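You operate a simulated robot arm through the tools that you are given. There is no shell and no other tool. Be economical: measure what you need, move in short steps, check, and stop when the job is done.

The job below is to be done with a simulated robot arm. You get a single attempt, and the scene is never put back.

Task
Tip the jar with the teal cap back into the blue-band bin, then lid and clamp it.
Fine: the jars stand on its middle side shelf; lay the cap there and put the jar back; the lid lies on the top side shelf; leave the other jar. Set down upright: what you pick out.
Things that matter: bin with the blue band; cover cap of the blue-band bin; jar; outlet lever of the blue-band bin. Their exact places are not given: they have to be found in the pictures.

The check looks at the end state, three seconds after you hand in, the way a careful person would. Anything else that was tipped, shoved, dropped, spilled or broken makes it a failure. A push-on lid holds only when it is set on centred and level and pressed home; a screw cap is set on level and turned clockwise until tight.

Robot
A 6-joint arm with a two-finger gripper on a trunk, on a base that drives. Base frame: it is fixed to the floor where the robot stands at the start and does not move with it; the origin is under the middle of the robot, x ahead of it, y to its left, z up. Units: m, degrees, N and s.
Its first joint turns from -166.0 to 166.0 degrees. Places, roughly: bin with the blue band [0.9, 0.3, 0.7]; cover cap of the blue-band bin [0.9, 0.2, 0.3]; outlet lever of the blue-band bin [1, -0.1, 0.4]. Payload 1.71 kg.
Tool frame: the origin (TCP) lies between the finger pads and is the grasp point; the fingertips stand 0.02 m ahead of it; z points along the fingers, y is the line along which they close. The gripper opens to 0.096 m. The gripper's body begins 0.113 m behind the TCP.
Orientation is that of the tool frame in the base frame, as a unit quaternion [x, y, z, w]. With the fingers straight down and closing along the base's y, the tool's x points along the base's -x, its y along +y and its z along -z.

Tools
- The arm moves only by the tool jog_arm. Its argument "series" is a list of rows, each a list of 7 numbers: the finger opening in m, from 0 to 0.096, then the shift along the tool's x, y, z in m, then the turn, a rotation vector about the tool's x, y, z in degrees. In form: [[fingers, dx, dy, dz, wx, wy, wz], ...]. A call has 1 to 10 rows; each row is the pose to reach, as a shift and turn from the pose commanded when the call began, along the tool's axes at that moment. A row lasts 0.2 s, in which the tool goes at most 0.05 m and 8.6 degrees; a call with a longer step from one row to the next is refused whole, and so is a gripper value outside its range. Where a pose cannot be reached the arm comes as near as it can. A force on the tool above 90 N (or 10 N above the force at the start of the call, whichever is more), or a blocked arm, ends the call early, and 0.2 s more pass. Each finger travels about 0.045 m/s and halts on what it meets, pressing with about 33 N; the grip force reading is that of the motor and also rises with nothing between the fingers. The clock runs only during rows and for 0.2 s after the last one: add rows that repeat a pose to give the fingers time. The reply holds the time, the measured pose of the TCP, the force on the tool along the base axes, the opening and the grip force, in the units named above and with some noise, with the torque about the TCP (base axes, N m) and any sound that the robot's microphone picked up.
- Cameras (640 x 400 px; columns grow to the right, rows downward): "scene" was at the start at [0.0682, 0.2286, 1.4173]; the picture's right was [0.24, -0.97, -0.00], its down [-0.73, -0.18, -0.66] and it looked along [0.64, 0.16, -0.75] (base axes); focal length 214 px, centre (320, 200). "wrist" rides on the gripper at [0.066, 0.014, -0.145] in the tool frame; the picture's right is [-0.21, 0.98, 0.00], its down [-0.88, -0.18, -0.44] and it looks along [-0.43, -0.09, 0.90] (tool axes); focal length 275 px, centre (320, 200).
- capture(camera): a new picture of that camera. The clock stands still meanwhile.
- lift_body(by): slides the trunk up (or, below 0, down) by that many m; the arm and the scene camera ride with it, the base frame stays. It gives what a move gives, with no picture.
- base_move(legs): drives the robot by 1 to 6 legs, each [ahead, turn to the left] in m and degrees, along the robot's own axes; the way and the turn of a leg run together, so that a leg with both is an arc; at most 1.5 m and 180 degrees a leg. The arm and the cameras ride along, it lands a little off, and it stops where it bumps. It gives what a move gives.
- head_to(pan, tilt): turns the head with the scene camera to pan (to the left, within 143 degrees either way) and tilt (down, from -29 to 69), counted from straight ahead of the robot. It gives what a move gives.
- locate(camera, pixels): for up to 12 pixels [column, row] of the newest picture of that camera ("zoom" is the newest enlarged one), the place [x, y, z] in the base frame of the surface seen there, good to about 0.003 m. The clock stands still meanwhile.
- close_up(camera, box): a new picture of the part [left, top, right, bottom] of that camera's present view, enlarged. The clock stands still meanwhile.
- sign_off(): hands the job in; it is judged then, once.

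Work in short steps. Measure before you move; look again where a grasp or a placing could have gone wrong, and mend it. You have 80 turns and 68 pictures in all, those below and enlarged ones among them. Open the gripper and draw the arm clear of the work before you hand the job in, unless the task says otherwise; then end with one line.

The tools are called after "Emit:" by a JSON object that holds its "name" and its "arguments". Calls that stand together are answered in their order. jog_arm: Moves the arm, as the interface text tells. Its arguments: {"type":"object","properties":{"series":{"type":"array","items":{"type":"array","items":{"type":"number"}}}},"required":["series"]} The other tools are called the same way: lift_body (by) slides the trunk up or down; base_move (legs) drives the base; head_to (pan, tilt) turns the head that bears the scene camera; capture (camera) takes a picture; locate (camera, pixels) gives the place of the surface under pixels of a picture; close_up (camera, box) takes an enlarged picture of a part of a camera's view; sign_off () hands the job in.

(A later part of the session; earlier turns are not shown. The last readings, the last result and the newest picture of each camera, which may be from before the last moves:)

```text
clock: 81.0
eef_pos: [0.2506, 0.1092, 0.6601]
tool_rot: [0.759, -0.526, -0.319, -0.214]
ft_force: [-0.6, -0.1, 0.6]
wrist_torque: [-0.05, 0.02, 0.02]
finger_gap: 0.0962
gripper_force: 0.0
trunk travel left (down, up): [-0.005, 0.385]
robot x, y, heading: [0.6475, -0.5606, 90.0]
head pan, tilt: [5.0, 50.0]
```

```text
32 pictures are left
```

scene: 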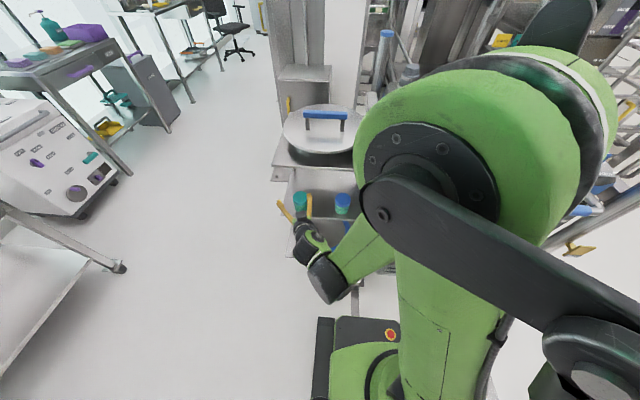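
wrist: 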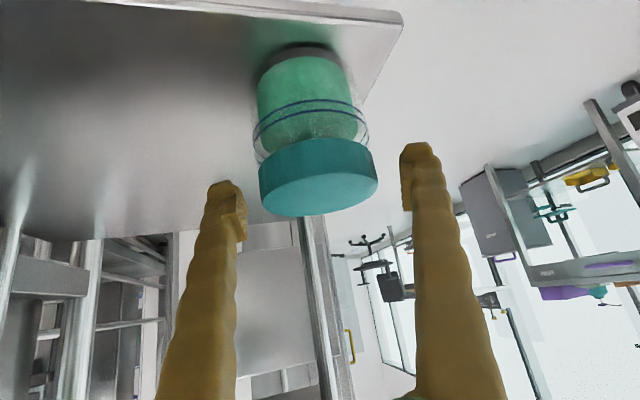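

The cap sides sit slightly low relative to the pads; I lower 10 mm, close on the cap, and try a 25° counter-clockwise turn.

Emit:
{"name": "jog_arm", "arguments": {"series": [[0.096, 0.0071, 0, 0.0071, 0, 0, 0], [0.055, 0.0071, 0, 0.0071, 0, 0, 0], [0.055, 0.0071, 0, 0.0071, 0, 0, 0], [0.055, 0.0071, 0, 0.0071, 0, 0, 0], [0.055, 0.0071, 0, 0.0071, 0, 0, 0], [0.055, 0.0071, 0, 0.0071, -5.9, 0, -5.9], [0.055, 0.0071, 0, 0.0071, -11.8, 0, -11.8], [0.055, 0.0071, 0, 0.0071, -17.7, 0, -17.7], [0.055, 0.0071, 0, 0.0071, -17.7, 0, -17.7]]}}

Emit:
{"name": "capture", "arguments": {"camera": "wrist"}}

```text
clock: 83.0
eef_pos: [0.2504, 0.1087, 0.6502]
tool_rot: [0.853, -0.349, -0.361, -0.142]
ft_force: [-3.3, 1.3, 22.9]
wrist_torque: [-0.56, 0.54, -0.05]
finger_gap: 0.0695
gripper_force: 33.0
trunk travel left (down, up): [-0.005, 0.385]
robot x, y, heading: [0.643, -0.5631, 89.9]
head pan, tilt: [5.0, 50.0]
heard: snap
```

```text
31 pictures are left
```

wrist: 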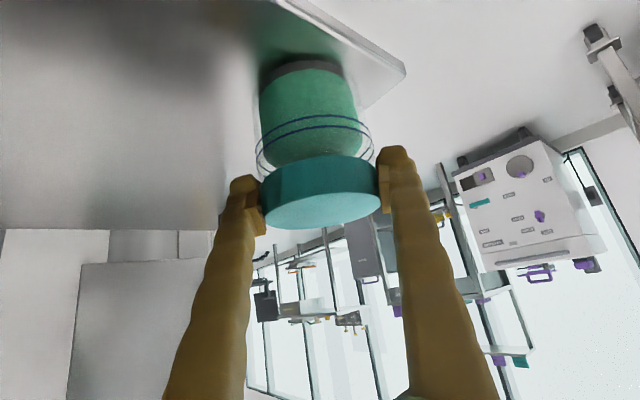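

A snap was heard, gripping the cap at 0.0695. I lift 15 mm slowly and look whether only the cap comes.

Emit:
{"name": "jog_arm", "arguments": {"series": [[0.055, -0.0035, 0, -0.0035, 0, 0, 0], [0.055, -0.007, 0, -0.007, 0, 0, 0], [0.055, -0.0106, 0, -0.0106, 0, 0, 0], [0.055, -0.0106, 0, -0.0106, 0, 0, 0]]}}

Emit:
{"name": "capture", "arguments": {"camera": "wrist"}}

```text
clock: 84.0
eef_pos: [0.2498, 0.1075, 0.6649]
tool_rot: [0.854, -0.349, -0.359, -0.141]
ft_force: [0.4, 0.7, -0.7]
wrist_torque: [0.0, 0.02, 0.04]
finger_gap: 0.0671
gripper_force: 33.2
trunk travel left (down, up): [-0.005, 0.385]
robot x, y, heading: [0.6498, -0.5624, 89.8]
head pan, tilt: [5.0, 50.0]
```

```text
30 pictures are left
```

wrist: 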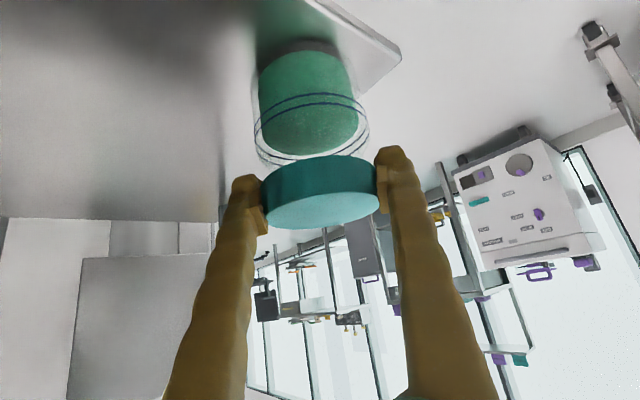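

Only the cap came; the jar stands open. I raise the cap, turn the tool back to yaw 0, and carry it to (0.367,0.103) between the jars.

Emit:
{"name": "jog_arm", "arguments": {"series": [[0.055, -0.0247, 0, -0.0247, 0, 0, 0], [0.055, -0.0145, -0.0132, -0.0349, 5.3, 0, 5.3], [0.055, -0.0044, -0.0264, -0.045, 10.6, 0, 10.6], [0.055, 0.0058, -0.0396, -0.0552, 15.9, 0, 15.9], [0.055, 0.016, -0.0528, -0.0654, 21.2, 0, 21.2], [0.055, 0.0261, -0.066, -0.0755, 26.5, 0, 26.5], [0.055, 0.0363, -0.0792, -0.0857, 31.8, 0, 31.8], [0.055, 0.0363, -0.0792, -0.0857, 31.8, 0, 31.8]]}}

Emit:
{"name": "capture", "arguments": {"camera": "wrist"}}

```text
clock: 85.8
eef_pos: [0.369, 0.1053, 0.6976]
tool_rot: [0.656, -0.651, -0.276, -0.265]
ft_force: [0.5, 0.3, 0.0]
wrist_torque: [0.0, -0.01, -0.02]
finger_gap: 0.0669
gripper_force: 32.7
trunk travel left (down, up): [-0.005, 0.385]
robot x, y, heading: [0.6441, -0.5631, 89.9]
head pan, tilt: [5.0, 50.0]
```

```text
29 pictures are left
```

wrist: 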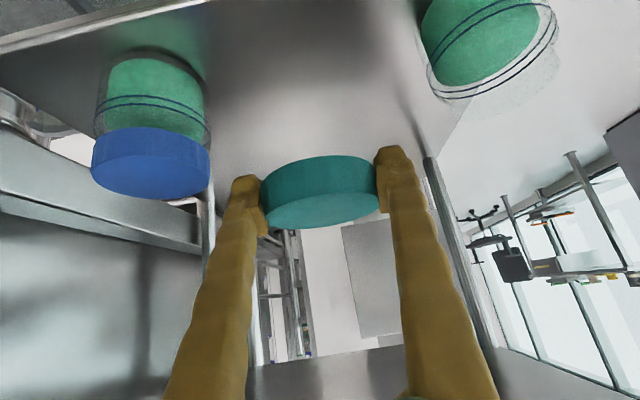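

Cap is held level between the jars. Lower it to the shelf (tool z≈0.606, where fingertips nearly touch).

Emit:
{"name": "jog_arm", "arguments": {"series": [[0.055, 0.015, 0, 0.0225, 0, 0, 0], [0.055, 0.03, 0, 0.045, 0, 0, 0], [0.055, 0.042, 0, 0.067, 0, 0, 0], [0.055, 0.0506, 0, 0.0789, 0, 0, 0], [0.055, 0.0506, 0, 0.0789, 0, 0, 0]]}}

Emit:
{"name": "capture", "arguments": {"camera": "wrist"}}

```text
clock: 87.0
eef_pos: [0.3681, 0.126, 0.6068]
tool_rot: [0.656, -0.651, -0.276, -0.264]
ft_force: [0.2, 0.2, -0.1]
wrist_torque: [-0.01, 0.01, 0.0]
finger_gap: 0.067
gripper_force: 33.3
trunk travel left (down, up): [-0.005, 0.385]
robot x, y, heading: [0.6481, -0.5623, 90.1]
head pan, tilt: [5.0, 50.0]
```

```text
28 pictures are left
```

wrist: 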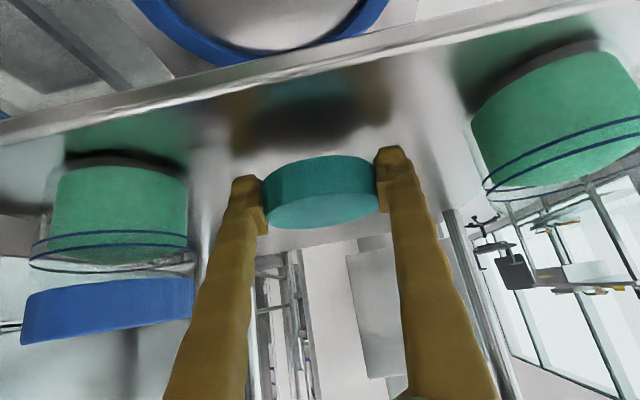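

Still a visible gap with no contact force; lower further in small steps until contact.

Emit:
{"name": "jog_arm", "arguments": {"series": [[0.055, 0.0021, 0, 0.0021, 0, 0, 0], [0.055, 0.0042, 0, 0.0042, 0, 0, 0], [0.055, 0.0057, 0, 0.0057, 0, 0, 0], [0.055, 0.0057, 0, 0.0057, 0, 0, 0]]}}

```text
clock: 88.0
eef_pos: [0.3685, 0.1256, 0.5985]
tool_rot: [0.657, -0.649, -0.277, -0.265]
ft_force: [-2.6, 2.7, 23.0]
wrist_torque: [0.14, -0.86, 0.11]
finger_gap: 0.067
gripper_force: 32.5
trunk travel left (down, up): [-0.005, 0.385]
robot x, y, heading: [0.6481, -0.5646, 89.6]
head pan, tilt: [5.0, 50.0]
```

Contact at 23 N. Ease 1.5 mm, open to 0.086, and look.

Emit:
{"name": "jog_arm", "arguments": {"series": [[0.055, -0.001, 0, -0.001, 0, 0, 0], [0.086, -0.001, 0, -0.001, 0, 0, 0], [0.086, -0.001, 0, -0.001, 0, 0, 0], [0.086, -0.001, 0, -0.001, 0, 0, 0]]}}

Emit:
{"name": "capture", "arguments": {"camera": "wrist"}}

```text
clock: 89.0
eef_pos: [0.3694, 0.1259, 0.5987]
tool_rot: [0.656, -0.651, -0.276, -0.264]
ft_force: [0.0, -0.4, 0.3]
wrist_torque: [0.02, -0.03, 0.01]
finger_gap: 0.0861
gripper_force: 0.0
trunk travel left (down, up): [-0.005, 0.385]
robot x, y, heading: [0.6495, -0.5633, 89.4]
head pan, tilt: [5.0, 50.0]
```

```text
27 pictures are left
```

wrist: 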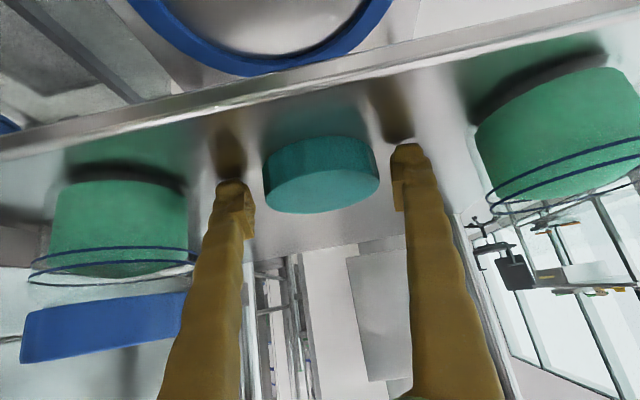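

The cap lies flat on the shelf. I retreat along the tool and go to the pre-grasp of the open jar.

Emit:
{"name": "jog_arm", "arguments": {"series": [[0.086, 0, 0, -0.04, 0, 0, 0], [0.086, 0, 0, -0.08, 0, 0, 0], [0.086, 0, 0, -0.115, 0, 0, 0], [0.096, 0.0007, 0.04, -0.125, 0, 0, 0], [0.096, 0.0014, 0.08, -0.135, 0, 0, 0], [0.096, 0.0021, 0.118, -0.1421, 0, 0, 0], [0.096, 0.0021, 0.118, -0.1421, 0, 0, 0]]}}

Emit:
{"name": "capture", "arguments": {"camera": "wrist"}}

```text
clock: 90.6
eef_pos: [0.2504, 0.0219, 0.6991]
tool_rot: [0.656, -0.65, -0.276, -0.264]
ft_force: [1.2, -0.5, -0.3]
wrist_torque: [-0.01, 0.03, 0.0]
finger_gap: 0.0962
gripper_force: 0.1
trunk travel left (down, up): [-0.005, 0.385]
robot x, y, heading: [0.6433, -0.5637, 89.9]
head pan, tilt: [5.0, 50.0]
```

```text
26 pictures are left
```

wrist: 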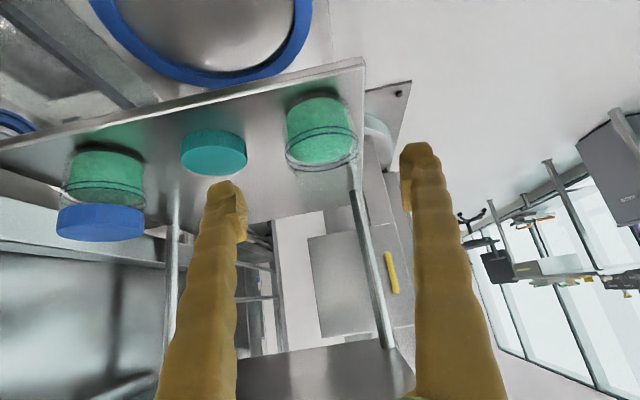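

The jar is centred. Advance onto the body and close.

Emit:
{"name": "jog_arm", "arguments": {"series": [[0.096, 0, 0, 0.04, 0, 0, 0], [0.096, 0, 0, 0.08, 0, 0, 0], [0.096, -0.0007, 0, 0.11, 0, 0, 0], [0.096, -0.0007, 0, 0.1223, 0, 0, 0], [0.096, -0.0007, 0, 0.1223, 0, 0, 0], [0.055, -0.0007, 0, 0.1223, 0, 0, 0], [0.055, -0.0007, 0, 0.1223, 0, 0, 0], [0.055, -0.0007, 0, 0.1223, 0, 0, 0]]}}

Emit:
{"name": "capture", "arguments": {"camera": "wrist"}}

```text
clock: 92.4
eef_pos: [0.2495, 0.109, 0.613]
tool_rot: [0.656, -0.651, -0.275, -0.264]
ft_force: [1.3, -0.7, -0.1]
wrist_torque: [0.09, -0.15, -0.06]
finger_gap: 0.0757
gripper_force: 32.6
trunk travel left (down, up): [-0.005, 0.385]
robot x, y, heading: [0.6494, -0.5592, 89.8]
head pan, tilt: [5.0, 50.0]
```

```text
25 pictures are left
```

wrist: 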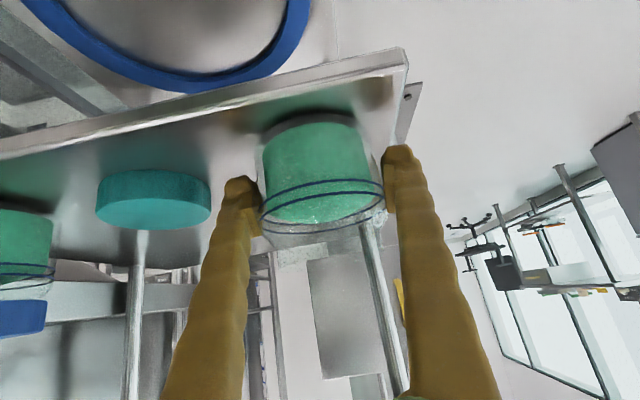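

Good grip. I lift the jar, withdraw it from under the top shelf and start raising it, gently.

Emit:
{"name": "jog_arm", "arguments": {"series": [[0.055, -0.007, 0, -0.007, 0, 0, 0], [0.055, -0.0141, 0, -0.0141, 0, 0, 0], [0.055, 0.0071, 0, -0.0353, 0, 0, 0], [0.055, 0.0283, 0, -0.0566, 0, 0, 0], [0.055, 0.0495, 0, -0.0778, 0, 0, 0], [0.055, 0.0495, 0, -0.0778, 0, 0, 0], [0.055, 0.0282, 0, -0.099, 0, 0, 0], [0.055, 0, 0, -0.1272, 0, 0, 0], [0.055, -0.0283, 0, -0.1555, 0, 0, 0], [0.055, -0.0566, 0, -0.1838, 0, 0, 0]]}}

```text
clock: 94.6
eef_pos: [0.2544, 0.0199, 0.784]
tool_rot: [0.657, -0.65, -0.276, -0.264]
ft_force: [-0.4, -0.1, -3.6]
wrist_torque: [-0.01, -0.02, -0.01]
finger_gap: 0.0748
gripper_force: 33.3
trunk travel left (down, up): [-0.005, 0.385]
robot x, y, heading: [0.6483, -0.5607, 89.4]
head pan, tilt: [5.0, 50.0]
```

Holding 3.6 N. I raise the trunk 0.3 m, carrying the jar straight up, and then look for post-top heights.

Emit:
{"name": "lift_body", "arguments": {"by": 0.3}}

Emit:
{"name": "capture", "arguments": {"camera": "scene"}}

Emit:
{"name": "locate", "arguments": {"camera": "scene", "pixels": [[405, 155], [383, 62], [322, 142], [325, 165]]}}

```text
clock: 97.6
eef_pos: [0.253, 0.0195, 1.0843]
tool_rot: [0.656, -0.651, -0.275, -0.264]
ft_force: [0.0, 0.9, -3.2]
wrist_torque: [0.01, -0.01, 0.03]
finger_gap: 0.0743
gripper_force: 33.2
trunk travel left (down, up): [-0.305, 0.085]
robot x, y, heading: [0.6459, -0.5615, 89.9]
head pan, tilt: [5.0, 50.0]
```

```text
24 pictures are left
```

scene: 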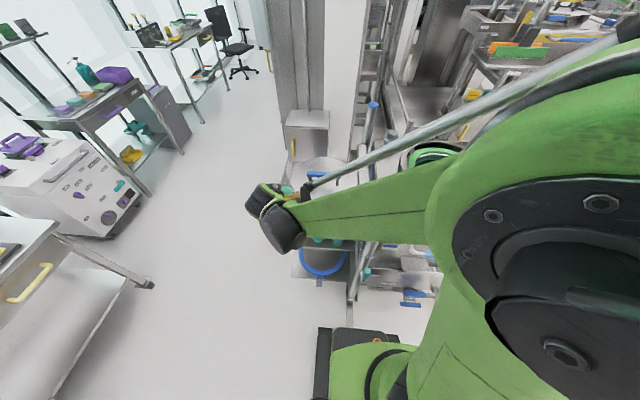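

```text
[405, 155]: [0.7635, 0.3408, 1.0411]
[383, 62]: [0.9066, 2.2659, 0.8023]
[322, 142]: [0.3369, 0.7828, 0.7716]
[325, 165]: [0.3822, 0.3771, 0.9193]
```

I raise the jar another 0.2 m with the arm and measure the rear post top and the bin ring from the new view.

Emit:
{"name": "jog_arm", "arguments": {"series": [[0.055, -0.0283, 0, -0.0283, 0, 0, 0], [0.055, -0.0566, 0, -0.0566, 0, 0, 0], [0.055, -0.0849, 0, -0.0849, 0, 0, 0], [0.055, -0.1131, 0, -0.1131, 0, 0, 0], [0.055, -0.1414, 0, -0.1414, 0, 0, 0]]}}

Emit:
{"name": "head_to", "arguments": {"pan": 0, "tilt": 48}}

Emit:
{"name": "capture", "arguments": {"camera": "scene"}}

```text
clock: 98.8
eef_pos: [0.2553, 0.0219, 1.2828]
tool_rot: [0.656, -0.651, -0.276, -0.264]
ft_force: [-0.6, 1.1, -2.7]
wrist_torque: [0.0, -0.02, 0.02]
finger_gap: 0.0743
gripper_force: 33.0
trunk travel left (down, up): [-0.305, 0.085]
robot x, y, heading: [0.6453, -0.5649, 89.8]
head pan, tilt: [5.0, 50.0]
```

```text
clock: 99.4
eef_pos: [0.2549, 0.0235, 1.2826]
tool_rot: [0.656, -0.65, -0.276, -0.264]
ft_force: [-0.7, 0.6, -3.7]
wrist_torque: [0.0, 0.02, -0.01]
finger_gap: 0.0741
gripper_force: 33.0
trunk travel left (down, up): [-0.305, 0.085]
robot x, y, heading: [0.6463, -0.5612, 89.6]
head pan, tilt: [0.0, 48.0]
```

```text
23 pictures are left
```

scene: 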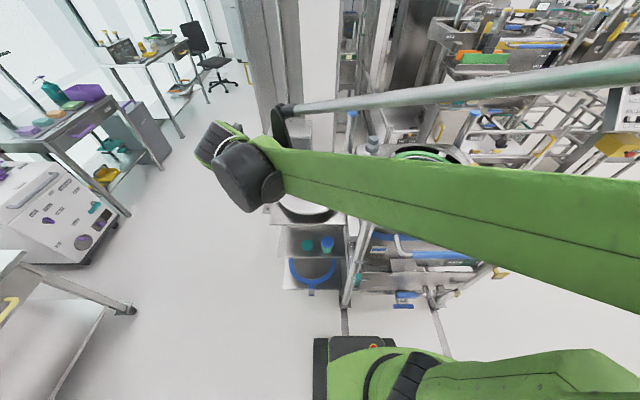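

I carry the jar right, over the bin, at z≈1.28 (upright, slow).

Emit:
{"name": "jog_arm", "arguments": {"series": [[0.055, -0.004, -0.02, 0.004, 0, 0, 0], [0.055, -0.0107, -0.06, 0.0107, 0, 0, 0], [0.055, -0.0178, -0.1, 0.0178, 0, 0, 0], [0.055, -0.0256, -0.145, 0.0256, 0, 0, 0], [0.055, -0.0336, -0.19, 0.0336, 0, 0, 0], [0.055, -0.0415, -0.235, 0.0415, 0, 0, 0], [0.055, -0.0495, -0.28, 0.0495, 0, 0, 0], [0.055, -0.0574, -0.325, 0.0574, 0, 0, 0], [0.055, -0.0654, -0.37, 0.0654, 0, 0, 0], [0.055, -0.0707, -0.4, 0.0707, 0, 0, 0]]}}

Emit:
{"name": "capture", "arguments": {"camera": "wrist"}}

```text
clock: 101.6
eef_pos: [0.6555, 0.1252, 1.2779]
tool_rot: [0.656, -0.651, -0.276, -0.264]
ft_force: [-0.2, 0.0, -3.0]
wrist_torque: [-0.01, 0.02, -0.01]
finger_gap: 0.0741
gripper_force: 32.6
trunk travel left (down, up): [-0.305, 0.085]
robot x, y, heading: [0.645, -0.5653, 89.7]
head pan, tilt: [0.0, 48.0]
```

```text
22 pictures are left
```

wrist: 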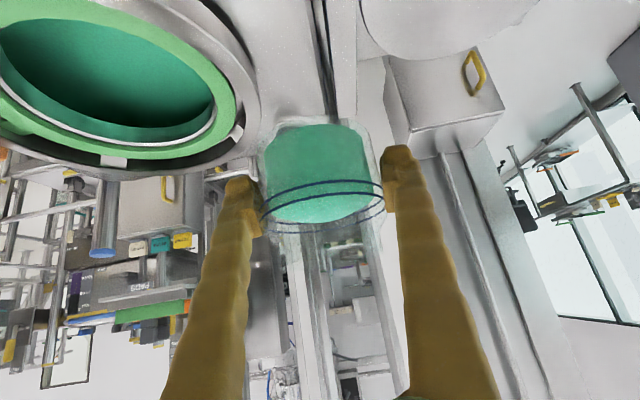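

Jar is intact over the deck. I measure the mouth edge in this picture and move the jar over the mouth while yawing 18° right.

Emit:
{"name": "locate", "arguments": {"camera": "wrist", "pixels": [[205, 120], [150, 138], [100, 138], [50, 122], [215, 75], [232, 125], [130, 155], [180, 30], [254, 110], [240, 60], [120, 172], [175, 165]]}}

Emit:
{"name": "jog_arm", "arguments": {"series": [[0.055, -0.0035, -0.0189, 0.0116, 0.9, 0, 0.9], [0.055, -0.0105, -0.0565, 0.0348, 2.7, 0, 2.7], [0.055, -0.0177, -0.0946, 0.0581, 4.5, 0, 4.5], [0.055, -0.0247, -0.1325, 0.0813, 6.3, 0, 6.3], [0.055, -0.0318, -0.1704, 0.1045, 8.2, 0, 8.2], [0.055, -0.0389, -0.2082, 0.1278, 10, 0, 10], [0.055, -0.046, -0.246, 0.151, 11.8, 0, 11.8], [0.055, -0.0495, -0.265, 0.1626, 12.7, 0, 12.7], [0.055, -0.0495, -0.265, 0.1626, 12.7, 0, 12.7]]}}

Emit:
{"name": "capture", "arguments": {"camera": "wrist"}}

```text
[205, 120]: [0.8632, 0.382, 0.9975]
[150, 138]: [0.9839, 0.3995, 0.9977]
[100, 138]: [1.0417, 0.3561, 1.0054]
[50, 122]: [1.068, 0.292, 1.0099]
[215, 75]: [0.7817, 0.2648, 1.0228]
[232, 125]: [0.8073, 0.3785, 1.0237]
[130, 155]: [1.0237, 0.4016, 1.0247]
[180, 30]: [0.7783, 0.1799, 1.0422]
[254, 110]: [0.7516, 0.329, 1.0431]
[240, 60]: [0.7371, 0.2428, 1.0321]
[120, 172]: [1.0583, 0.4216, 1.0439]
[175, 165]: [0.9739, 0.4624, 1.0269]
```

```text
clock: 103.6
eef_pos: [0.9137, 0.2787, 1.1953]
tool_rot: [-0.547, 0.746, 0.23, 0.303]
ft_force: [-0.4, -0.1, -2.2]
wrist_torque: [-0.04, 0.02, 0.0]
finger_gap: 0.0738
gripper_force: 32.8
trunk travel left (down, up): [-0.305, 0.085]
robot x, y, heading: [0.6458, -0.5601, 89.8]
head pan, tilt: [0.0, 48.0]
```

```text
21 pictures are left
```

wrist: 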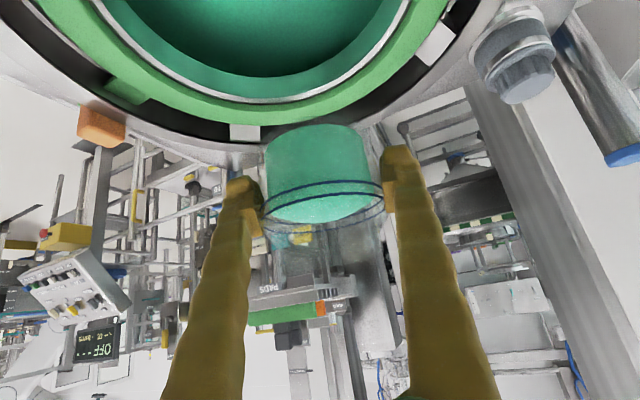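

The jar is above the mouth (centre ≈(0.93,0.285), seat z≈1.02). I shift slightly deeper, lower 4 cm and begin to roll the jar.

Emit:
{"name": "jog_arm", "arguments": {"series": [[0.055, 0.0034, 0.0098, 0.025, 0, 0, 0], [0.055, 0.0067, 0.0195, 0.05, -3.26, 0, 7.85], [0.055, 0.0067, 0.0195, 0.05, -6.5, 0, 15.7], [0.055, 0.0067, 0.0195, 0.05, -9.8, 0, 23.6], [0.055, 0.0067, 0.0195, 0.05, -13, 0, 31.4], [0.055, 0.0067, 0.0195, 0.05, -16.3, 0, 39.3], [0.055, 0.0067, 0.0195, 0.05, -19.5, 0, 47.1], [0.055, 0.0067, 0.0195, 0.05, -22.8, 0, 55], [0.055, 0.0067, 0.0195, 0.05, -26, 0, 62.8]]}}

Emit:
{"name": "capture", "arguments": {"camera": "wrist"}}

```text
clock: 105.6
eef_pos: [0.906, 0.3143, 1.1554]
tool_rot: [-0.133, 0.852, 0.507, 0.015]
ft_force: [0.3, -0.3, -2.9]
wrist_torque: [0.0, 0.0, -0.02]
finger_gap: 0.0738
gripper_force: 32.6
trunk travel left (down, up): [-0.305, 0.085]
robot x, y, heading: [0.6455, -0.5594, 89.5]
head pan, tilt: [0.0, 48.0]
```

```text
20 pictures are left
```

wrist: 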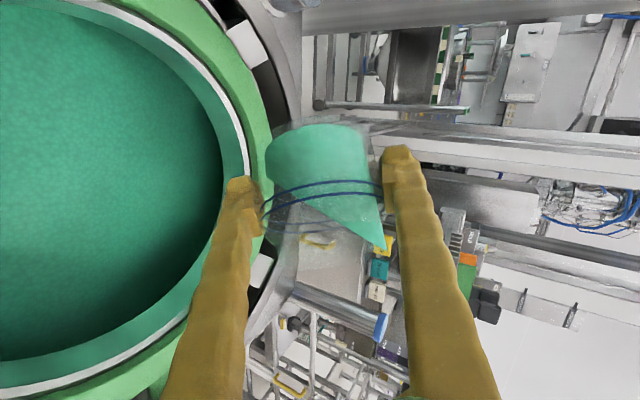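

Tilted about 63°, powder shifting in the jar. Continue the roll.

Emit:
{"name": "jog_arm", "arguments": {"series": [[0.055, 0, 0, 0, -3.26, 0, 7.85], [0.055, 0, 0, 0, -6.5, 0, 15.7], [0.055, 0, 0, 0, -9.8, 0, 23.6], [0.055, 0, 0, 0, -13, 0, 31.4], [0.055, 0, 0, 0, -16.3, 0, 39.3], [0.055, 0, 0, 0, -19.5, 0, 47.1], [0.055, 0, 0, 0, -22.8, 0, 55], [0.055, 0, 0, 0, -26, 0, 62.8], [0.055, 0, 0, 0, -29.3, 0, 70.7], [0.055, 0, 0, 0, -32.6, 0, 78.5]]}}

Emit:
{"name": "jog_arm", "arguments": {"series": [[0.055, 0, 0, 0, -3.26, 0, 7.85], [0.055, 0, 0, 0, -6.5, 0, 15.7], [0.055, 0, 0, 0, -9.8, 0, 23.6], [0.055, 0, 0, 0, -9.8, 0, 23.6], [0.055, 0, 0, 0, -9.8, 0, 23.6], [0.055, 0, 0, 0, -9.8, 0, 23.6], [0.055, 0, 0, 0, -9.8, 0, 23.6]]}}

Emit:
{"name": "capture", "arguments": {"camera": "wrist"}}

```text
clock: 107.8
eef_pos: [0.9061, 0.314, 1.1544]
tool_rot: [0.429, 0.58, 0.603, -0.34]
ft_force: [0.0, 0.0, -2.0]
wrist_torque: [0.0, 0.01, -0.03]
finger_gap: 0.0735
gripper_force: 33.1
trunk travel left (down, up): [-0.305, 0.085]
robot x, y, heading: [0.6472, -0.561, 89.7]
head pan, tilt: [0.0, 48.0]
```

```text
clock: 109.4
eef_pos: [0.9027, 0.3149, 1.1544]
tool_rot: [0.569, 0.429, 0.566, -0.415]
ft_force: [0.0, -0.4, -2.4]
wrist_torque: [-0.05, -0.02, -0.01]
finger_gap: 0.0735
gripper_force: 33.3
trunk travel left (down, up): [-0.305, 0.085]
robot x, y, heading: [0.6456, -0.5625, 90.0]
head pan, tilt: [0.0, 48.0]
```

```text
19 pictures are left
```

wrist: 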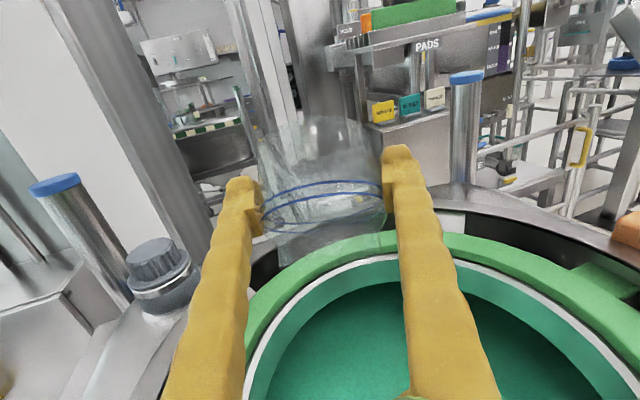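

The jar is empty. Roll it back upright over the mouth.

Emit:
{"name": "jog_arm", "arguments": {"series": [[0.055, 0, 0, 0, 3.26, 0, -7.85], [0.055, 0, 0, 0, 6.5, 0, -15.7], [0.055, 0, 0, 0, 9.8, 0, -23.6], [0.055, 0, 0, 0, 13, 0, -31.4], [0.055, 0, 0, 0, 16.3, 0, -39.3], [0.055, 0, 0, 0, 19.5, 0, -47.1], [0.055, 0, 0, 0, 22.8, 0, -55], [0.055, 0, 0, 0, 26, 0, -62.8], [0.055, 0, 0, 0, 29.3, 0, -70.7], [0.055, 0, 0, 0, 32.6, 0, -78.5]]}}

Emit:
{"name": "jog_arm", "arguments": {"series": [[0.055, 0, 0, 0, 3.26, 0, -7.85], [0.055, 0, 0, 0, 6.5, 0, -15.7], [0.055, 0, 0, 0, 9.8, 0, -23.6], [0.055, 0, 0, 0, 13, 0, -31.4], [0.055, 0, 0, 0, 16.3, 0, -39.3], [0.055, 0, 0, 0, 19.5, 0, -47.1], [0.055, 0, 0, 0, 22.8, 0, -55], [0.055, 0, 0, 0, 26, 0, -62.8], [0.055, 0, 0, 0, 29.3, 0, -70.7], [0.055, 0, 0, 0, 32.6, 0, -78.5]]}}

Emit:
{"name": "capture", "arguments": {"camera": "wrist"}}

```text
clock: 111.6
eef_pos: [0.9056, 0.3122, 1.1565]
tool_rot: [0.042, 0.816, 0.569, -0.098]
ft_force: [0.5, 0.2, -2.8]
wrist_torque: [-0.01, 0.0, 0.0]
finger_gap: 0.0732
gripper_force: 32.7
trunk travel left (down, up): [-0.305, 0.085]
robot x, y, heading: [0.6444, -0.5649, 89.9]
head pan, tilt: [0.0, 48.0]
```

```text
clock: 113.8
eef_pos: [0.9064, 0.3127, 1.1554]
tool_rot: [-0.504, 0.775, 0.27, 0.271]
ft_force: [-0.6, 0.1, -2.2]
wrist_torque: [0.0, 0.0, -0.02]
finger_gap: 0.0731
gripper_force: 32.7
trunk travel left (down, up): [-0.305, 0.085]
robot x, y, heading: [0.6448, -0.5603, 89.6]
head pan, tilt: [0.0, 48.0]
```

```text
18 pictures are left
```

wrist: 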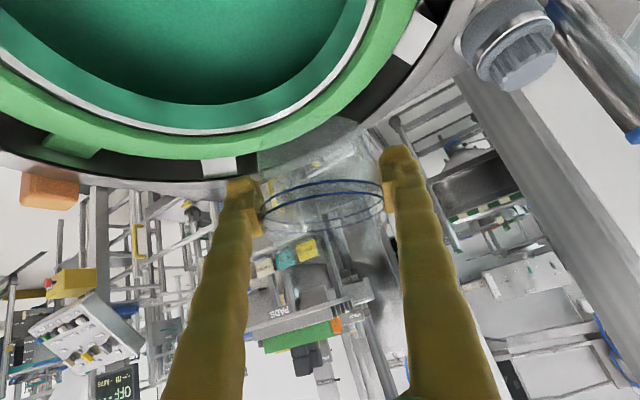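

Jar is empty and the seat is clean. I level the residual tilt, lift and carry the jar back left.

Emit:
{"name": "jog_arm", "arguments": {"series": [[0.055, -0.0288, 0.006, -0.0295, 3.26, 0, -7.85], [0.055, -0.0577, 0.0121, -0.0591, 3.26, 0, -7.85], [0.055, -0.0865, 0.0181, -0.0886, 3.26, 0, -7.85], [0.055, -0.0572, 0.0414, -0.1124, 3.26, 0, -7.85], [0.055, -0.028, 0.0648, -0.1362, 3.26, 0, -7.85], [0.055, 0.0013, 0.0881, -0.16, 3.26, 0, -7.85], [0.055, 0.0305, 0.1114, -0.1838, 3.26, 0, -7.85], [0.055, 0.0598, 0.1347, -0.2075, 3.26, 0, -7.85], [0.055, 0.0891, 0.1581, -0.2313, 3.26, 0, -7.85], [0.055, 0.1183, 0.1814, -0.2551, 3.26, 0, -7.85]]}}

```text
clock: 116.0
eef_pos: [0.6606, 0.1283, 1.2799]
tool_rot: [-0.547, 0.746, 0.229, 0.304]
ft_force: [-0.5, 0.2, -1.8]
wrist_torque: [-0.02, 0.02, 0.03]
finger_gap: 0.0731
gripper_force: 33.0
trunk travel left (down, up): [-0.305, 0.085]
robot x, y, heading: [0.6465, -0.56, 89.9]
head pan, tilt: [0.0, 48.0]
```

Now back to the left, undoing the yaw, to (0.255,0.021,1.28).

Emit:
{"name": "jog_arm", "arguments": {"series": [[0.055, 0.0161, 0.0355, -0.0153, -1.27, 0, -1.27], [0.055, 0.0322, 0.071, -0.0306, -2.54, 0, -2.54], [0.055, 0.0483, 0.1065, -0.046, -3.8, 0, -3.8], [0.055, 0.0644, 0.142, -0.0613, -5.1, 0, -5.1], [0.055, 0.0806, 0.1776, -0.0766, -6.35, 0, -6.35], [0.055, 0.0967, 0.2131, -0.0919, -7.6, 0, -7.6], [0.055, 0.1128, 0.2486, -0.1072, -8.9, 0, -8.9], [0.055, 0.1289, 0.2841, -0.1226, -10.2, 0, -10.2], [0.055, 0.145, 0.3196, -0.1379, -11.4, 0, -11.4], [0.055, 0.1611, 0.3551, -0.1532, -12.7, 0, -12.7]]}}

Emit:
{"name": "lift_body", "arguments": {"by": -0.3}}

```text
clock: 118.2
eef_pos: [0.2544, 0.0205, 1.2809]
tool_rot: [0.656, -0.651, -0.276, -0.264]
ft_force: [0.3, 0.5, -2.3]
wrist_torque: [-0.04, 0.0, 0.0]
finger_gap: 0.0727
gripper_force: 33.3
trunk travel left (down, up): [-0.305, 0.085]
robot x, y, heading: [0.6472, -0.5635, 89.8]
head pan, tilt: [0.0, 48.0]
```

```text
clock: 121.2
eef_pos: [0.2554, 0.0191, 0.9815]
tool_rot: [0.656, -0.651, -0.276, -0.265]
ft_force: [-0.4, 0.0, -2.4]
wrist_torque: [0.02, 0.0, -0.02]
finger_gap: 0.0724
gripper_force: 32.4
trunk travel left (down, up): [-0.005, 0.385]
robot x, y, heading: [0.6453, -0.5635, 90.0]
head pan, tilt: [0.0, 48.0]
```

The gap shrank slightly, so I check the jar in the grip while lowering to z≈0.64 in front of the shelf.

Emit:
{"name": "jog_arm", "arguments": {"series": [[0.055, 0.03, 0, 0.03, 0, 0, 0], [0.055, 0.06, 0, 0.06, 0, 0, 0], [0.055, 0.09, 0, 0.09, 0, 0, 0], [0.055, 0.12, 0, 0.12, 0, 0, 0], [0.055, 0.15, 0, 0.15, 0, 0, 0], [0.055, 0.18, 0, 0.18, 0, 0, 0], [0.055, 0.21, 0, 0.21, 0, 0, 0], [0.055, 0.24, 0, 0.24, 0, 0, 0]]}}

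Emit:
{"name": "capture", "arguments": {"camera": "wrist"}}

```text
clock: 123.0
eef_pos: [0.2547, 0.0183, 0.6388]
tool_rot: [0.656, -0.651, -0.276, -0.264]
ft_force: [0.7, 0.4, -2.5]
wrist_torque: [0.01, 0.05, 0.05]
finger_gap: 0.0721
gripper_force: 32.9
trunk travel left (down, up): [-0.005, 0.385]
robot x, y, heading: [0.6467, -0.5649, 89.9]
head pan, tilt: [0.0, 48.0]
```

```text
17 pictures are left
```

wrist: 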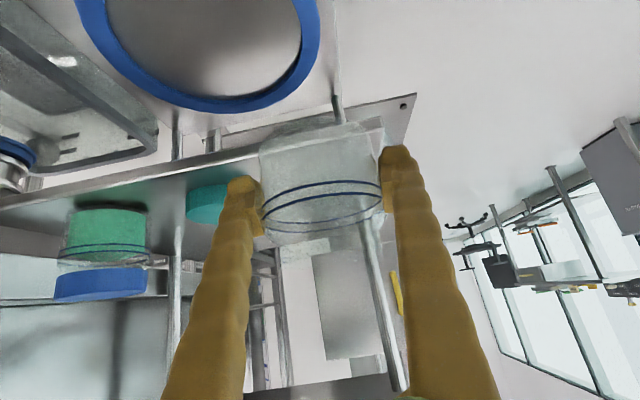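

The jar sits as before in the grip. I move it in over the shelf and lower to touching.

Emit:
{"name": "jog_arm", "arguments": {"series": [[0.055, -0.0205, 0, 0.0219, 0, 0, 0], [0.055, -0.041, 0, 0.0438, 0, 0, 0], [0.055, -0.0615, 0, 0.0657, 0, 0, 0], [0.055, -0.0615, 0, 0.0657, 0, 0, 0], [0.055, -0.055, 0, 0.0722, 0, 0, 0], [0.055, -0.0485, 0, 0.0787, 0, 0, 0], [0.055, -0.0454, 0, 0.0818, 0, 0, 0], [0.055, -0.0454, 0, 0.0818, 0, 0, 0]]}}

```text
clock: 124.8
eef_pos: [0.2494, 0.1087, 0.6163]
tool_rot: [0.655, -0.652, -0.276, -0.264]
ft_force: [-0.4, 0.0, -2.2]
wrist_torque: [0.0, -0.01, 0.0]
finger_gap: 0.072
gripper_force: 32.9
trunk travel left (down, up): [-0.005, 0.385]
robot x, y, heading: [0.6494, -0.5651, 89.6]
head pan, tilt: [0.0, 48.0]
```

Not yet touching (−2.2 N). Lower further in 1 mm steps.

Emit:
{"name": "jog_arm", "arguments": {"series": [[0.055, 0.0007, 0, 0.0007, 0, 0, 0], [0.055, 0.0014, 0, 0.0014, 0, 0, 0], [0.055, 0.0021, 0, 0.0021, 0, 0, 0], [0.055, 0.0025, 0, 0.0025, 0, 0, 0]]}}

```text
clock: 125.8
eef_pos: [0.2485, 0.1071, 0.6129]
tool_rot: [0.656, -0.651, -0.277, -0.265]
ft_force: [-7.7, -4.6, 21.9]
wrist_torque: [0.13, -0.25, 0.0]
finger_gap: 0.0716
gripper_force: 32.8
trunk travel left (down, up): [-0.005, 0.385]
robot x, y, heading: [0.6469, -0.5603, 89.7]
head pan, tilt: [0.0, 48.0]
```

Contact. Ease 1 mm, open, and look.

Emit:
{"name": "jog_arm", "arguments": {"series": [[0.055, -0.0009, 0, -0.0009, 0, 0, 0], [0.096, -0.0009, 0, -0.0009, 0, 0, 0], [0.096, -0.0009, 0, -0.0009, 0, 0, 0], [0.096, -0.0009, 0, -0.0009, 0, 0, 0], [0.096, -0.0009, 0, -0.0409, 0, 0, 0], [0.096, -0.0009, 0, -0.0809, 0, 0, 0], [0.096, -0.0009, 0, -0.1209, 0, 0, 0]]}}

Emit:
{"name": "capture", "arguments": {"camera": "wrist"}}

```text
clock: 127.4
eef_pos: [0.2513, 0.023, 0.6951]
tool_rot: [0.657, -0.651, -0.275, -0.264]
ft_force: [-0.7, 0.3, 0.1]
wrist_torque: [0.0, -0.01, -0.03]
finger_gap: 0.0962
gripper_force: 0.0
trunk travel left (down, up): [-0.005, 0.385]
robot x, y, heading: [0.649, -0.5625, 89.5]
head pan, tilt: [0.0, 48.0]
```

```text
16 pictures are left
```

wrist: 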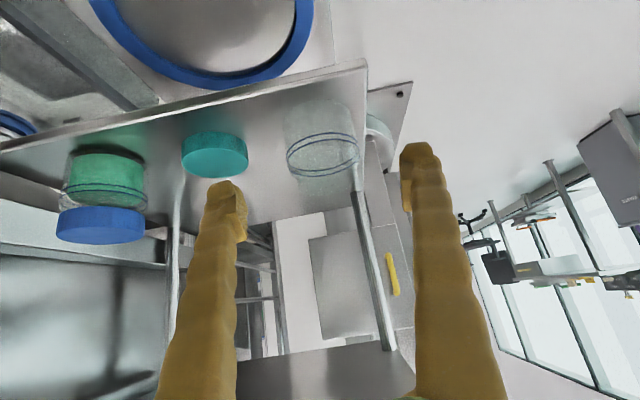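

The jar stands upright, the cap lies flat. Now the lid: raise the trunk, move up and turn the tool straight down.

Emit:
{"name": "lift_body", "arguments": {"by": 0.2}}

Emit:
{"name": "jog_arm", "arguments": {"series": [[0.096, -0.0283, 0, -0.0283, 0, 0, 0], [0.096, -0.0566, 0, -0.0566, 0, 0, 0], [0.096, -0.0849, 0, -0.0849, 0, 0, 0], [0.096, -0.1131, -0.01, -0.1131, 0, 7.5, 0], [0.096, -0.1414, -0.02, -0.1414, 0, 15, 0], [0.096, -0.1697, -0.03, -0.1697, 0, 22.5, 0], [0.096, -0.198, -0.04, -0.198, 0, 30, 0], [0.096, -0.2192, -0.05, -0.2192, 0, 37.5, 0], [0.096, -0.2192, -0.06, -0.2192, 0, 45, 0], [0.096, -0.2192, -0.06, -0.2192, 0, 45, 0]]}}

```text
clock: 129.6
eef_pos: [0.251, 0.0231, 0.8971]
tool_rot: [0.656, -0.651, -0.276, -0.264]
ft_force: [0.5, -0.6, -0.2]
wrist_torque: [0.02, -0.01, 0.02]
finger_gap: 0.096
gripper_force: 0.1
trunk travel left (down, up): [-0.205, 0.185]
robot x, y, heading: [0.6419, -0.5626, 89.8]
head pan, tilt: [0.0, 48.0]
```

```text
clock: 131.8
eef_pos: [0.3152, 0.0254, 1.206]
tool_rot: [0.711, -0.703, -0.002, 0.006]
ft_force: [0.0, -0.4, -1.4]
wrist_torque: [-0.02, 0.0, -0.02]
finger_gap: 0.0959
gripper_force: 0.0
trunk travel left (down, up): [-0.205, 0.185]
robot x, y, heading: [0.6459, -0.5616, 90.0]
head pan, tilt: [0.0, 48.0]
```

Tool is vertical. I move above the lid handle while rolling so the fingers close along y.

Emit:
{"name": "jog_arm", "arguments": {"series": [[0.096, -0.019, -0.0074, 0.0028, 0, 0, 8.5], [0.096, -0.038, -0.0148, 0.0056, 0, 0, 17], [0.096, -0.057, -0.0222, 0.0084, 0, 0, 25.5], [0.096, -0.076, -0.0296, 0.0112, 0, 0, 34], [0.096, -0.095, -0.037, 0.014, 0, 0, 42.5], [0.096, -0.114, -0.0444, 0.0168, 0, 0, 51], [0.096, -0.133, -0.0518, 0.0196, 0, 0, 59.5], [0.096, -0.152, -0.0592, 0.0224, 0, 0, 68], [0.096, -0.171, -0.0666, 0.0252, 0, 0, 76.5], [0.096, -0.19, -0.074, 0.028, 0, 0, 85]]}}

Emit:
{"name": "capture", "arguments": {"camera": "wrist"}}

```text
clock: 134.0
eef_pos: [0.3863, 0.2165, 1.1765]
tool_rot: [-0.049, 0.999, -0.001, -0.006]
ft_force: [-0.5, -0.2, -0.6]
wrist_torque: [0.06, 0.04, 0.02]
finger_gap: 0.096
gripper_force: 0.2
trunk travel left (down, up): [-0.205, 0.185]
robot x, y, heading: [0.6498, -0.5635, 89.7]
head pan, tilt: [0.0, 48.0]
```

```text
15 pictures are left
```

wrist: 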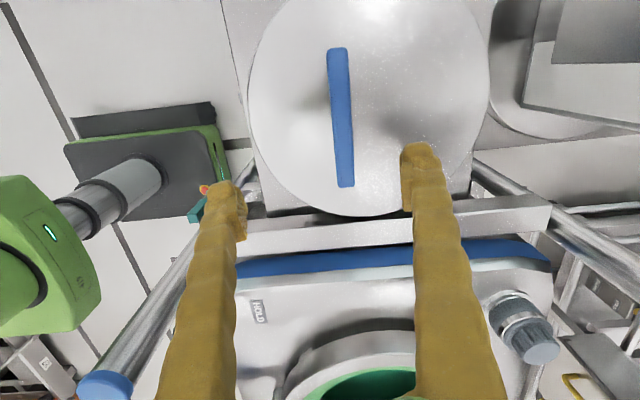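

I measure the handle and lid rim from here.

Emit:
{"name": "locate", "arguments": {"camera": "wrist", "pixels": [[338, 60], [343, 120], [347, 175], [332, 120], [352, 120], [252, 90], [486, 90], [375, 212], [340, 208], [410, 208], [262, 140], [478, 140]]}}

Emit:
{"name": "close_up", "arguments": {"camera": "wrist", "box": [240, 0, 500, 220]}}

```text
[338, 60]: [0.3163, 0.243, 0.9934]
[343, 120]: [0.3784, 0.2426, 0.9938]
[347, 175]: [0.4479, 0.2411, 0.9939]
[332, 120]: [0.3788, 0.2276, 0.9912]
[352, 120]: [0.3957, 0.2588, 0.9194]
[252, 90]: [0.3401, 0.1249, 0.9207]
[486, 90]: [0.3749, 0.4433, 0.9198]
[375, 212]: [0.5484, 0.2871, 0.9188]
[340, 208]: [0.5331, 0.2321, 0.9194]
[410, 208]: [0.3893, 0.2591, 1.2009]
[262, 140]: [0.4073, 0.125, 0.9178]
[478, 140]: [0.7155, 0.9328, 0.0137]
```

```text
1.82 times, centred on (370, 110) of wrist
```

zoom: 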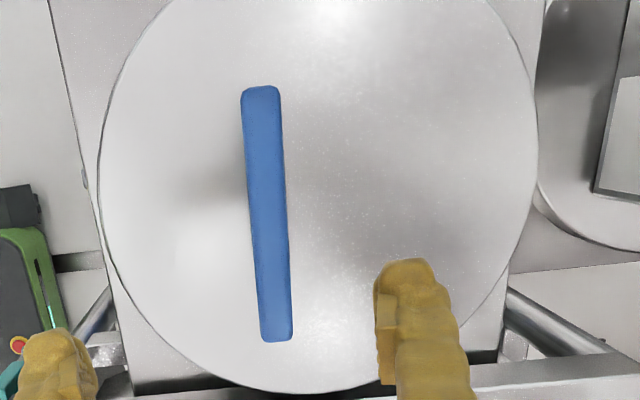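

The lid is centred at about (0.386,0.284), r≈0.161, and the handle bar is offset (y≈0.242, z≈0.975–0.994). I descend over the bar with orientation trimmed, and take a fresh scene close-up of the ring to fix its centre.

Emit:
{"name": "jog_arm", "arguments": {"series": [[0.096, -0.001, 0.0128, 0.02, 0, -0.3, 2.8], [0.096, -0.002, 0.0257, 0.05, -0.15, -0.7, 5.6], [0.096, -0.003, 0.0257, 0.09, -0.15, -0.7, 5.6], [0.096, -0.004, 0.0257, 0.13, -0.15, -0.7, 5.6], [0.096, -0.0048, 0.0257, 0.165, -0.15, -0.7, 5.6], [0.096, -0.0048, 0.0257, 0.1944, -0.15, -0.7, 5.6], [0.096, -0.0048, 0.0257, 0.1944, -0.15, -0.7, 5.6]]}}

Emit:
{"name": "head_to", "arguments": {"pan": -15, "tilt": 45}}

Emit:
{"name": "capture", "arguments": {"camera": "scene"}}

```text
clock: 135.6
eef_pos: [0.3861, 0.2432, 0.9816]
tool_rot: [-0.001, 1.0, 0.0, 0.0]
ft_force: [-0.5, 0.0, -0.1]
wrist_torque: [-0.04, -0.04, 0.02]
finger_gap: 0.096
gripper_force: 0.0
trunk travel left (down, up): [-0.205, 0.185]
robot x, y, heading: [0.6458, -0.5662, 89.7]
head pan, tilt: [0.0, 48.0]
```

```text
clock: 136.4
eef_pos: [0.3868, 0.2426, 0.9818]
tool_rot: [0.0, 1.0, 0.001, 0.0]
ft_force: [0.4, -0.9, 0.0]
wrist_torque: [0.01, -0.01, -0.02]
finger_gap: 0.0957
gripper_force: 0.1
trunk travel left (down, up): [-0.205, 0.185]
robot x, y, heading: [0.6451, -0.5623, 89.9]
head pan, tilt: [-15.0, 45.0]
```

```text
13 pictures are left
```

scene: 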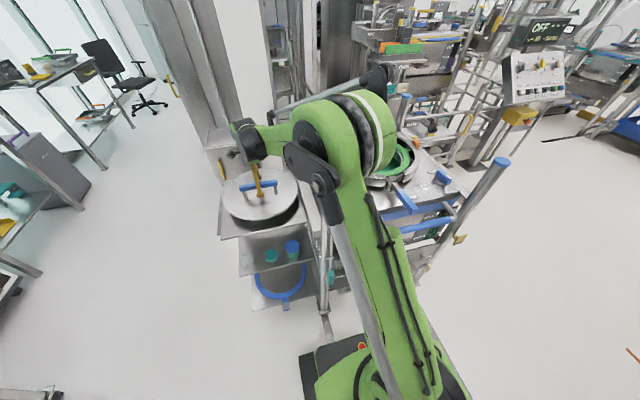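

The arm hides part of the ring; I enlarge the visible part and meanwhile close on the handle.

Emit:
{"name": "jog_arm", "arguments": {"series": [[0.005, 0, 0, 0, 0, 0, 0], [0.005, 0, 0, 0, 0, 0, 0], [0.005, 0, 0, 0, 0, 0, 0], [0.005, 0, 0, 0, 0, 0, 0], [0.005, 0, 0, 0, 0, 0, 0], [0.005, 0, 0, 0, 0, 0, 0]]}}

Emit:
{"name": "close_up", "arguments": {"camera": "scene", "box": [350, 125, 446, 185]}}

```text
clock: 137.8
eef_pos: [0.3858, 0.2429, 0.9831]
tool_rot: [-0.001, 1.0, 0.001, 0.001]
ft_force: [0.9, -6.0, -0.2]
wrist_torque: [-0.1, -0.02, -0.08]
finger_gap: 0.0232
gripper_force: 32.8
trunk travel left (down, up): [-0.205, 0.185]
robot x, y, heading: [0.649, -0.5611, 89.9]
head pan, tilt: [-15.0, 45.0]
```

```text
6.67 times, centred on (398, 155) of scene
```

zoom: 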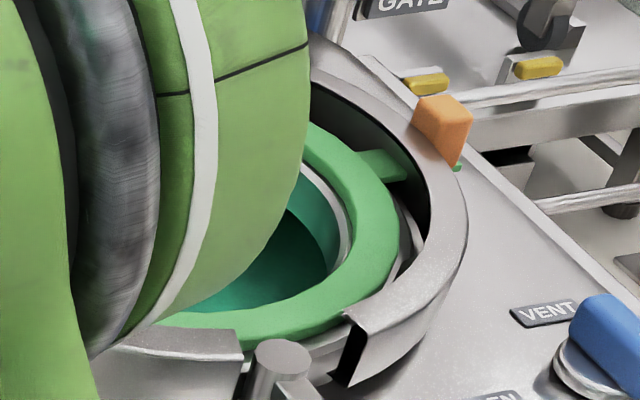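

Locate points on the ring's top surface and the green seat's outer edge for a circle fit.

Emit:
{"name": "locate", "arguments": {"camera": "zoom", "pixels": [[345, 92], [430, 185], [452, 205], [445, 255], [400, 312], [180, 340], [316, 132], [355, 160], [392, 235], [360, 298], [270, 340], [380, 163]]}}

```text
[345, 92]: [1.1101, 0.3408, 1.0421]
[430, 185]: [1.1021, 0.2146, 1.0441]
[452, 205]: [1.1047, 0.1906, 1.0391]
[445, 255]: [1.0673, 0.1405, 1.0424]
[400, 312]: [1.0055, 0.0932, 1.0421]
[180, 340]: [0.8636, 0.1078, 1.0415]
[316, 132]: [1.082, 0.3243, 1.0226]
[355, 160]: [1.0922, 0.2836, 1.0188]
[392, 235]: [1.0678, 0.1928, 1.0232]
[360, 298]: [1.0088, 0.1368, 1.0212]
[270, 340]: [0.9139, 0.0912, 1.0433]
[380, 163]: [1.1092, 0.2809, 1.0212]
```

The seat fits a centre near (0.930,0.277), radius 0.16; the lid radius is 0.161 and the clamp ring inner about 0.177. The handle is gripped (0.023); lift the lid 4 cm and check its weight and level.

Emit:
{"name": "jog_arm", "arguments": {"series": [[0.005, 0, 0, -0.008, 0, 0, 0], [0.005, 0, 0, -0.016, 0, 0, 0], [0.005, 0, 0, -0.028, 0, 0, 0], [0.005, 0, 0, -0.04, 0, 0, 0], [0.005, 0, 0, -0.04, 0, 0, 0]]}}

Emit:
{"name": "capture", "arguments": {"camera": "wrist"}}

Emit:
{"name": "locate", "arguments": {"camera": "wrist", "pixels": [[200, 60], [330, 60], [440, 60], [290, 130], [370, 130], [440, 120], [220, 100], [300, 20], [400, 20], [320, 200], [330, 250], [330, 150]]}}

```text
clock: 139.0
eef_pos: [0.3859, 0.2418, 1.0216]
tool_rot: [-0.001, 1.0, 0.0, 0.0]
ft_force: [-0.4, 0.0, -15.7]
wrist_torque: [-0.08, -0.04, -0.01]
finger_gap: 0.0231
gripper_force: 33.4
trunk travel left (down, up): [-0.205, 0.185]
robot x, y, heading: [0.6465, -0.5652, 89.8]
head pan, tilt: [-15.0, 45.0]
```

```text
11 pictures are left
```

wrist: 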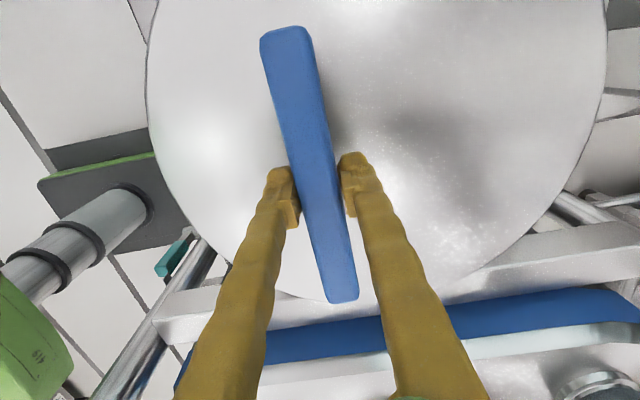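

```text
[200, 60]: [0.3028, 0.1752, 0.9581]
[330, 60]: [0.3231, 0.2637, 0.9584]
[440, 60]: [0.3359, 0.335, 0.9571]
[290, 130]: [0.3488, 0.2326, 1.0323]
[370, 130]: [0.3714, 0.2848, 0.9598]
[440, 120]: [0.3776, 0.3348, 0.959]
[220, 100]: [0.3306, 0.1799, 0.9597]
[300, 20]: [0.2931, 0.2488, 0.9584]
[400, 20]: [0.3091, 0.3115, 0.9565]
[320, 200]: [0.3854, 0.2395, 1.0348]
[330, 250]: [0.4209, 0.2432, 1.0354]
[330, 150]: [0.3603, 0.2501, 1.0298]
```

Lid weighs 15.7 N, hangs level (z 0.957–0.960 across). The handle is off the disc's centre, so I measure the rim in this picture to get the disc centre relative to the TCP.

Emit:
{"name": "locate", "arguments": {"camera": "wrist", "pixels": [[150, 80], [158, 130], [175, 180], [200, 225], [603, 60], [598, 100], [580, 145], [555, 190], [520, 230], [480, 262], [275, 288], [150, 50]]}}

```text
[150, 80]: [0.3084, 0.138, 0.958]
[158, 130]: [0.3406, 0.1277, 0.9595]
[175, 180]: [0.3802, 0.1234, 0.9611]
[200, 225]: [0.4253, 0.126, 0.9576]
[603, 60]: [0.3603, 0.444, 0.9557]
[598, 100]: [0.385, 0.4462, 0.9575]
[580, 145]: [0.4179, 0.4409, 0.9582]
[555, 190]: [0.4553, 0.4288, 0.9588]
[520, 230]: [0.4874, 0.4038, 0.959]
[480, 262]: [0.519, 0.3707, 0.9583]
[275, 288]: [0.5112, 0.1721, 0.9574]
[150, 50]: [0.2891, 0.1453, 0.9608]
```

Disc centre is (0, +0.041) from the TCP, so the TCP must go to about (0.930,0.236). Raise trunk and arm so the lid passes above posts and ring.

Emit:
{"name": "lift_body", "arguments": {"by": 0.17}}

Emit:
{"name": "jog_arm", "arguments": {"series": [[0.005, 0, 0, -0.03, 0, 0, 0], [0.005, 0, 0, -0.07, 0, 0, 0], [0.005, 0, 0, -0.11, 0, 0, 0], [0.005, 0, 0, -0.15, 0, 0, 0], [0.005, 0, 0, -0.15, 0, 0, 0], [0.005, -0.03, 0, -0.15, 0, 0, 0], [0.005, -0.07, 0, -0.15, 0, 0, 0], [0.005, -0.11, 0, -0.15, 0, 0, 0], [0.005, -0.15, 0, -0.15, 0, 0, 0]]}}

```text
clock: 140.9
eef_pos: [0.3865, 0.2424, 1.1902]
tool_rot: [-0.001, 1.0, 0.0, 0.0]
ft_force: [-0.9, 0.3, -16.7]
wrist_torque: [-0.1, 0.0, -0.01]
finger_gap: 0.0229
gripper_force: 32.9
trunk travel left (down, up): [-0.375, 0.015]
robot x, y, heading: [0.6453, -0.5641, 89.9]
head pan, tilt: [-15.0, 45.0]
```

```text
clock: 142.9
eef_pos: [0.5374, 0.2432, 1.343]
tool_rot: [-0.001, 1.0, -0.001, 0.0]
ft_force: [0.1, -0.1, -16.2]
wrist_torque: [-0.04, -0.01, -0.02]
finger_gap: 0.023
gripper_force: 32.5
trunk travel left (down, up): [-0.375, 0.015]
robot x, y, heading: [0.6478, -0.5643, 89.8]
head pan, tilt: [-15.0, 45.0]
```

Continue straight to (0.930,0.236) at this height.

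Emit:
{"name": "jog_arm", "arguments": {"series": [[0.005, -0.03, 0, 0, 0, 0, 0], [0.005, -0.074, -0.001, 0, 0, 0, 0], [0.005, -0.119, -0.002, 0, 0, 0, 0], [0.005, -0.164, -0.003, 0, 0, 0, 0], [0.005, -0.209, -0.004, 0, 0, 0, 0], [0.005, -0.254, -0.005, 0, 0, 0, 0], [0.005, -0.299, -0.006, 0, 0, 0, 0], [0.005, -0.344, -0.007, 0, 0, 0, 0], [0.005, -0.378, -0.007, 0, 0, 0, 0], [0.005, -0.3926, -0.007, 0, 0, 0, 0]]}}

Emit:
{"name": "capture", "arguments": {"camera": "scene"}}

```text
clock: 145.1
eef_pos: [0.9267, 0.2374, 1.3415]
tool_rot: [0.0, 1.0, 0.0, 0.0]
ft_force: [0.8, -0.2, -15.8]
wrist_torque: [-0.03, 0.01, 0.0]
finger_gap: 0.0231
gripper_force: 32.7
trunk travel left (down, up): [-0.375, 0.015]
robot x, y, heading: [0.6441, -0.5617, 89.8]
head pan, tilt: [-15.0, 45.0]
```

```text
10 pictures are left
```

scene: 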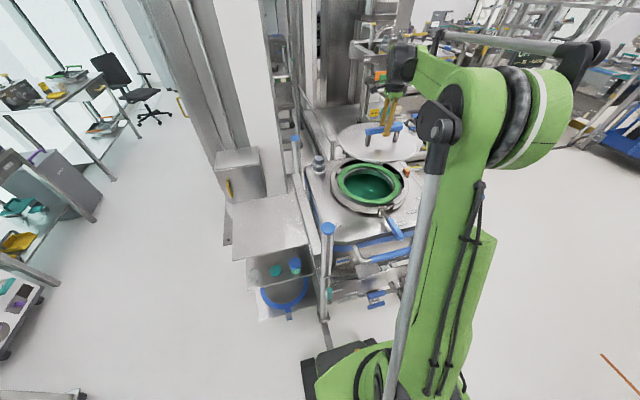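

The whole mouth is now visible under the lid. I enlarge it for an accurate circle fit.

Emit:
{"name": "close_up", "arguments": {"camera": "scene", "box": [320, 150, 416, 210]}}

```text
6.67 times, centred on (368, 180) of scene
```

zoom: 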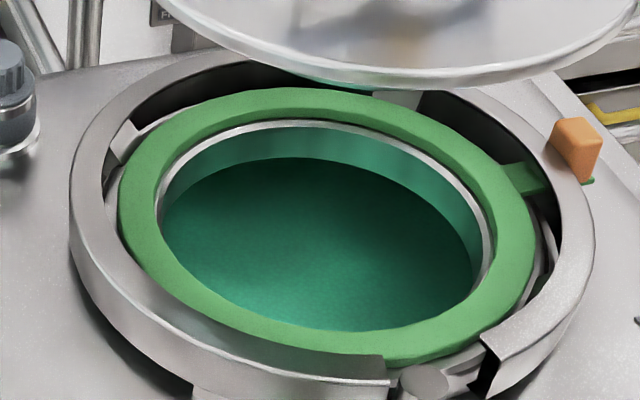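

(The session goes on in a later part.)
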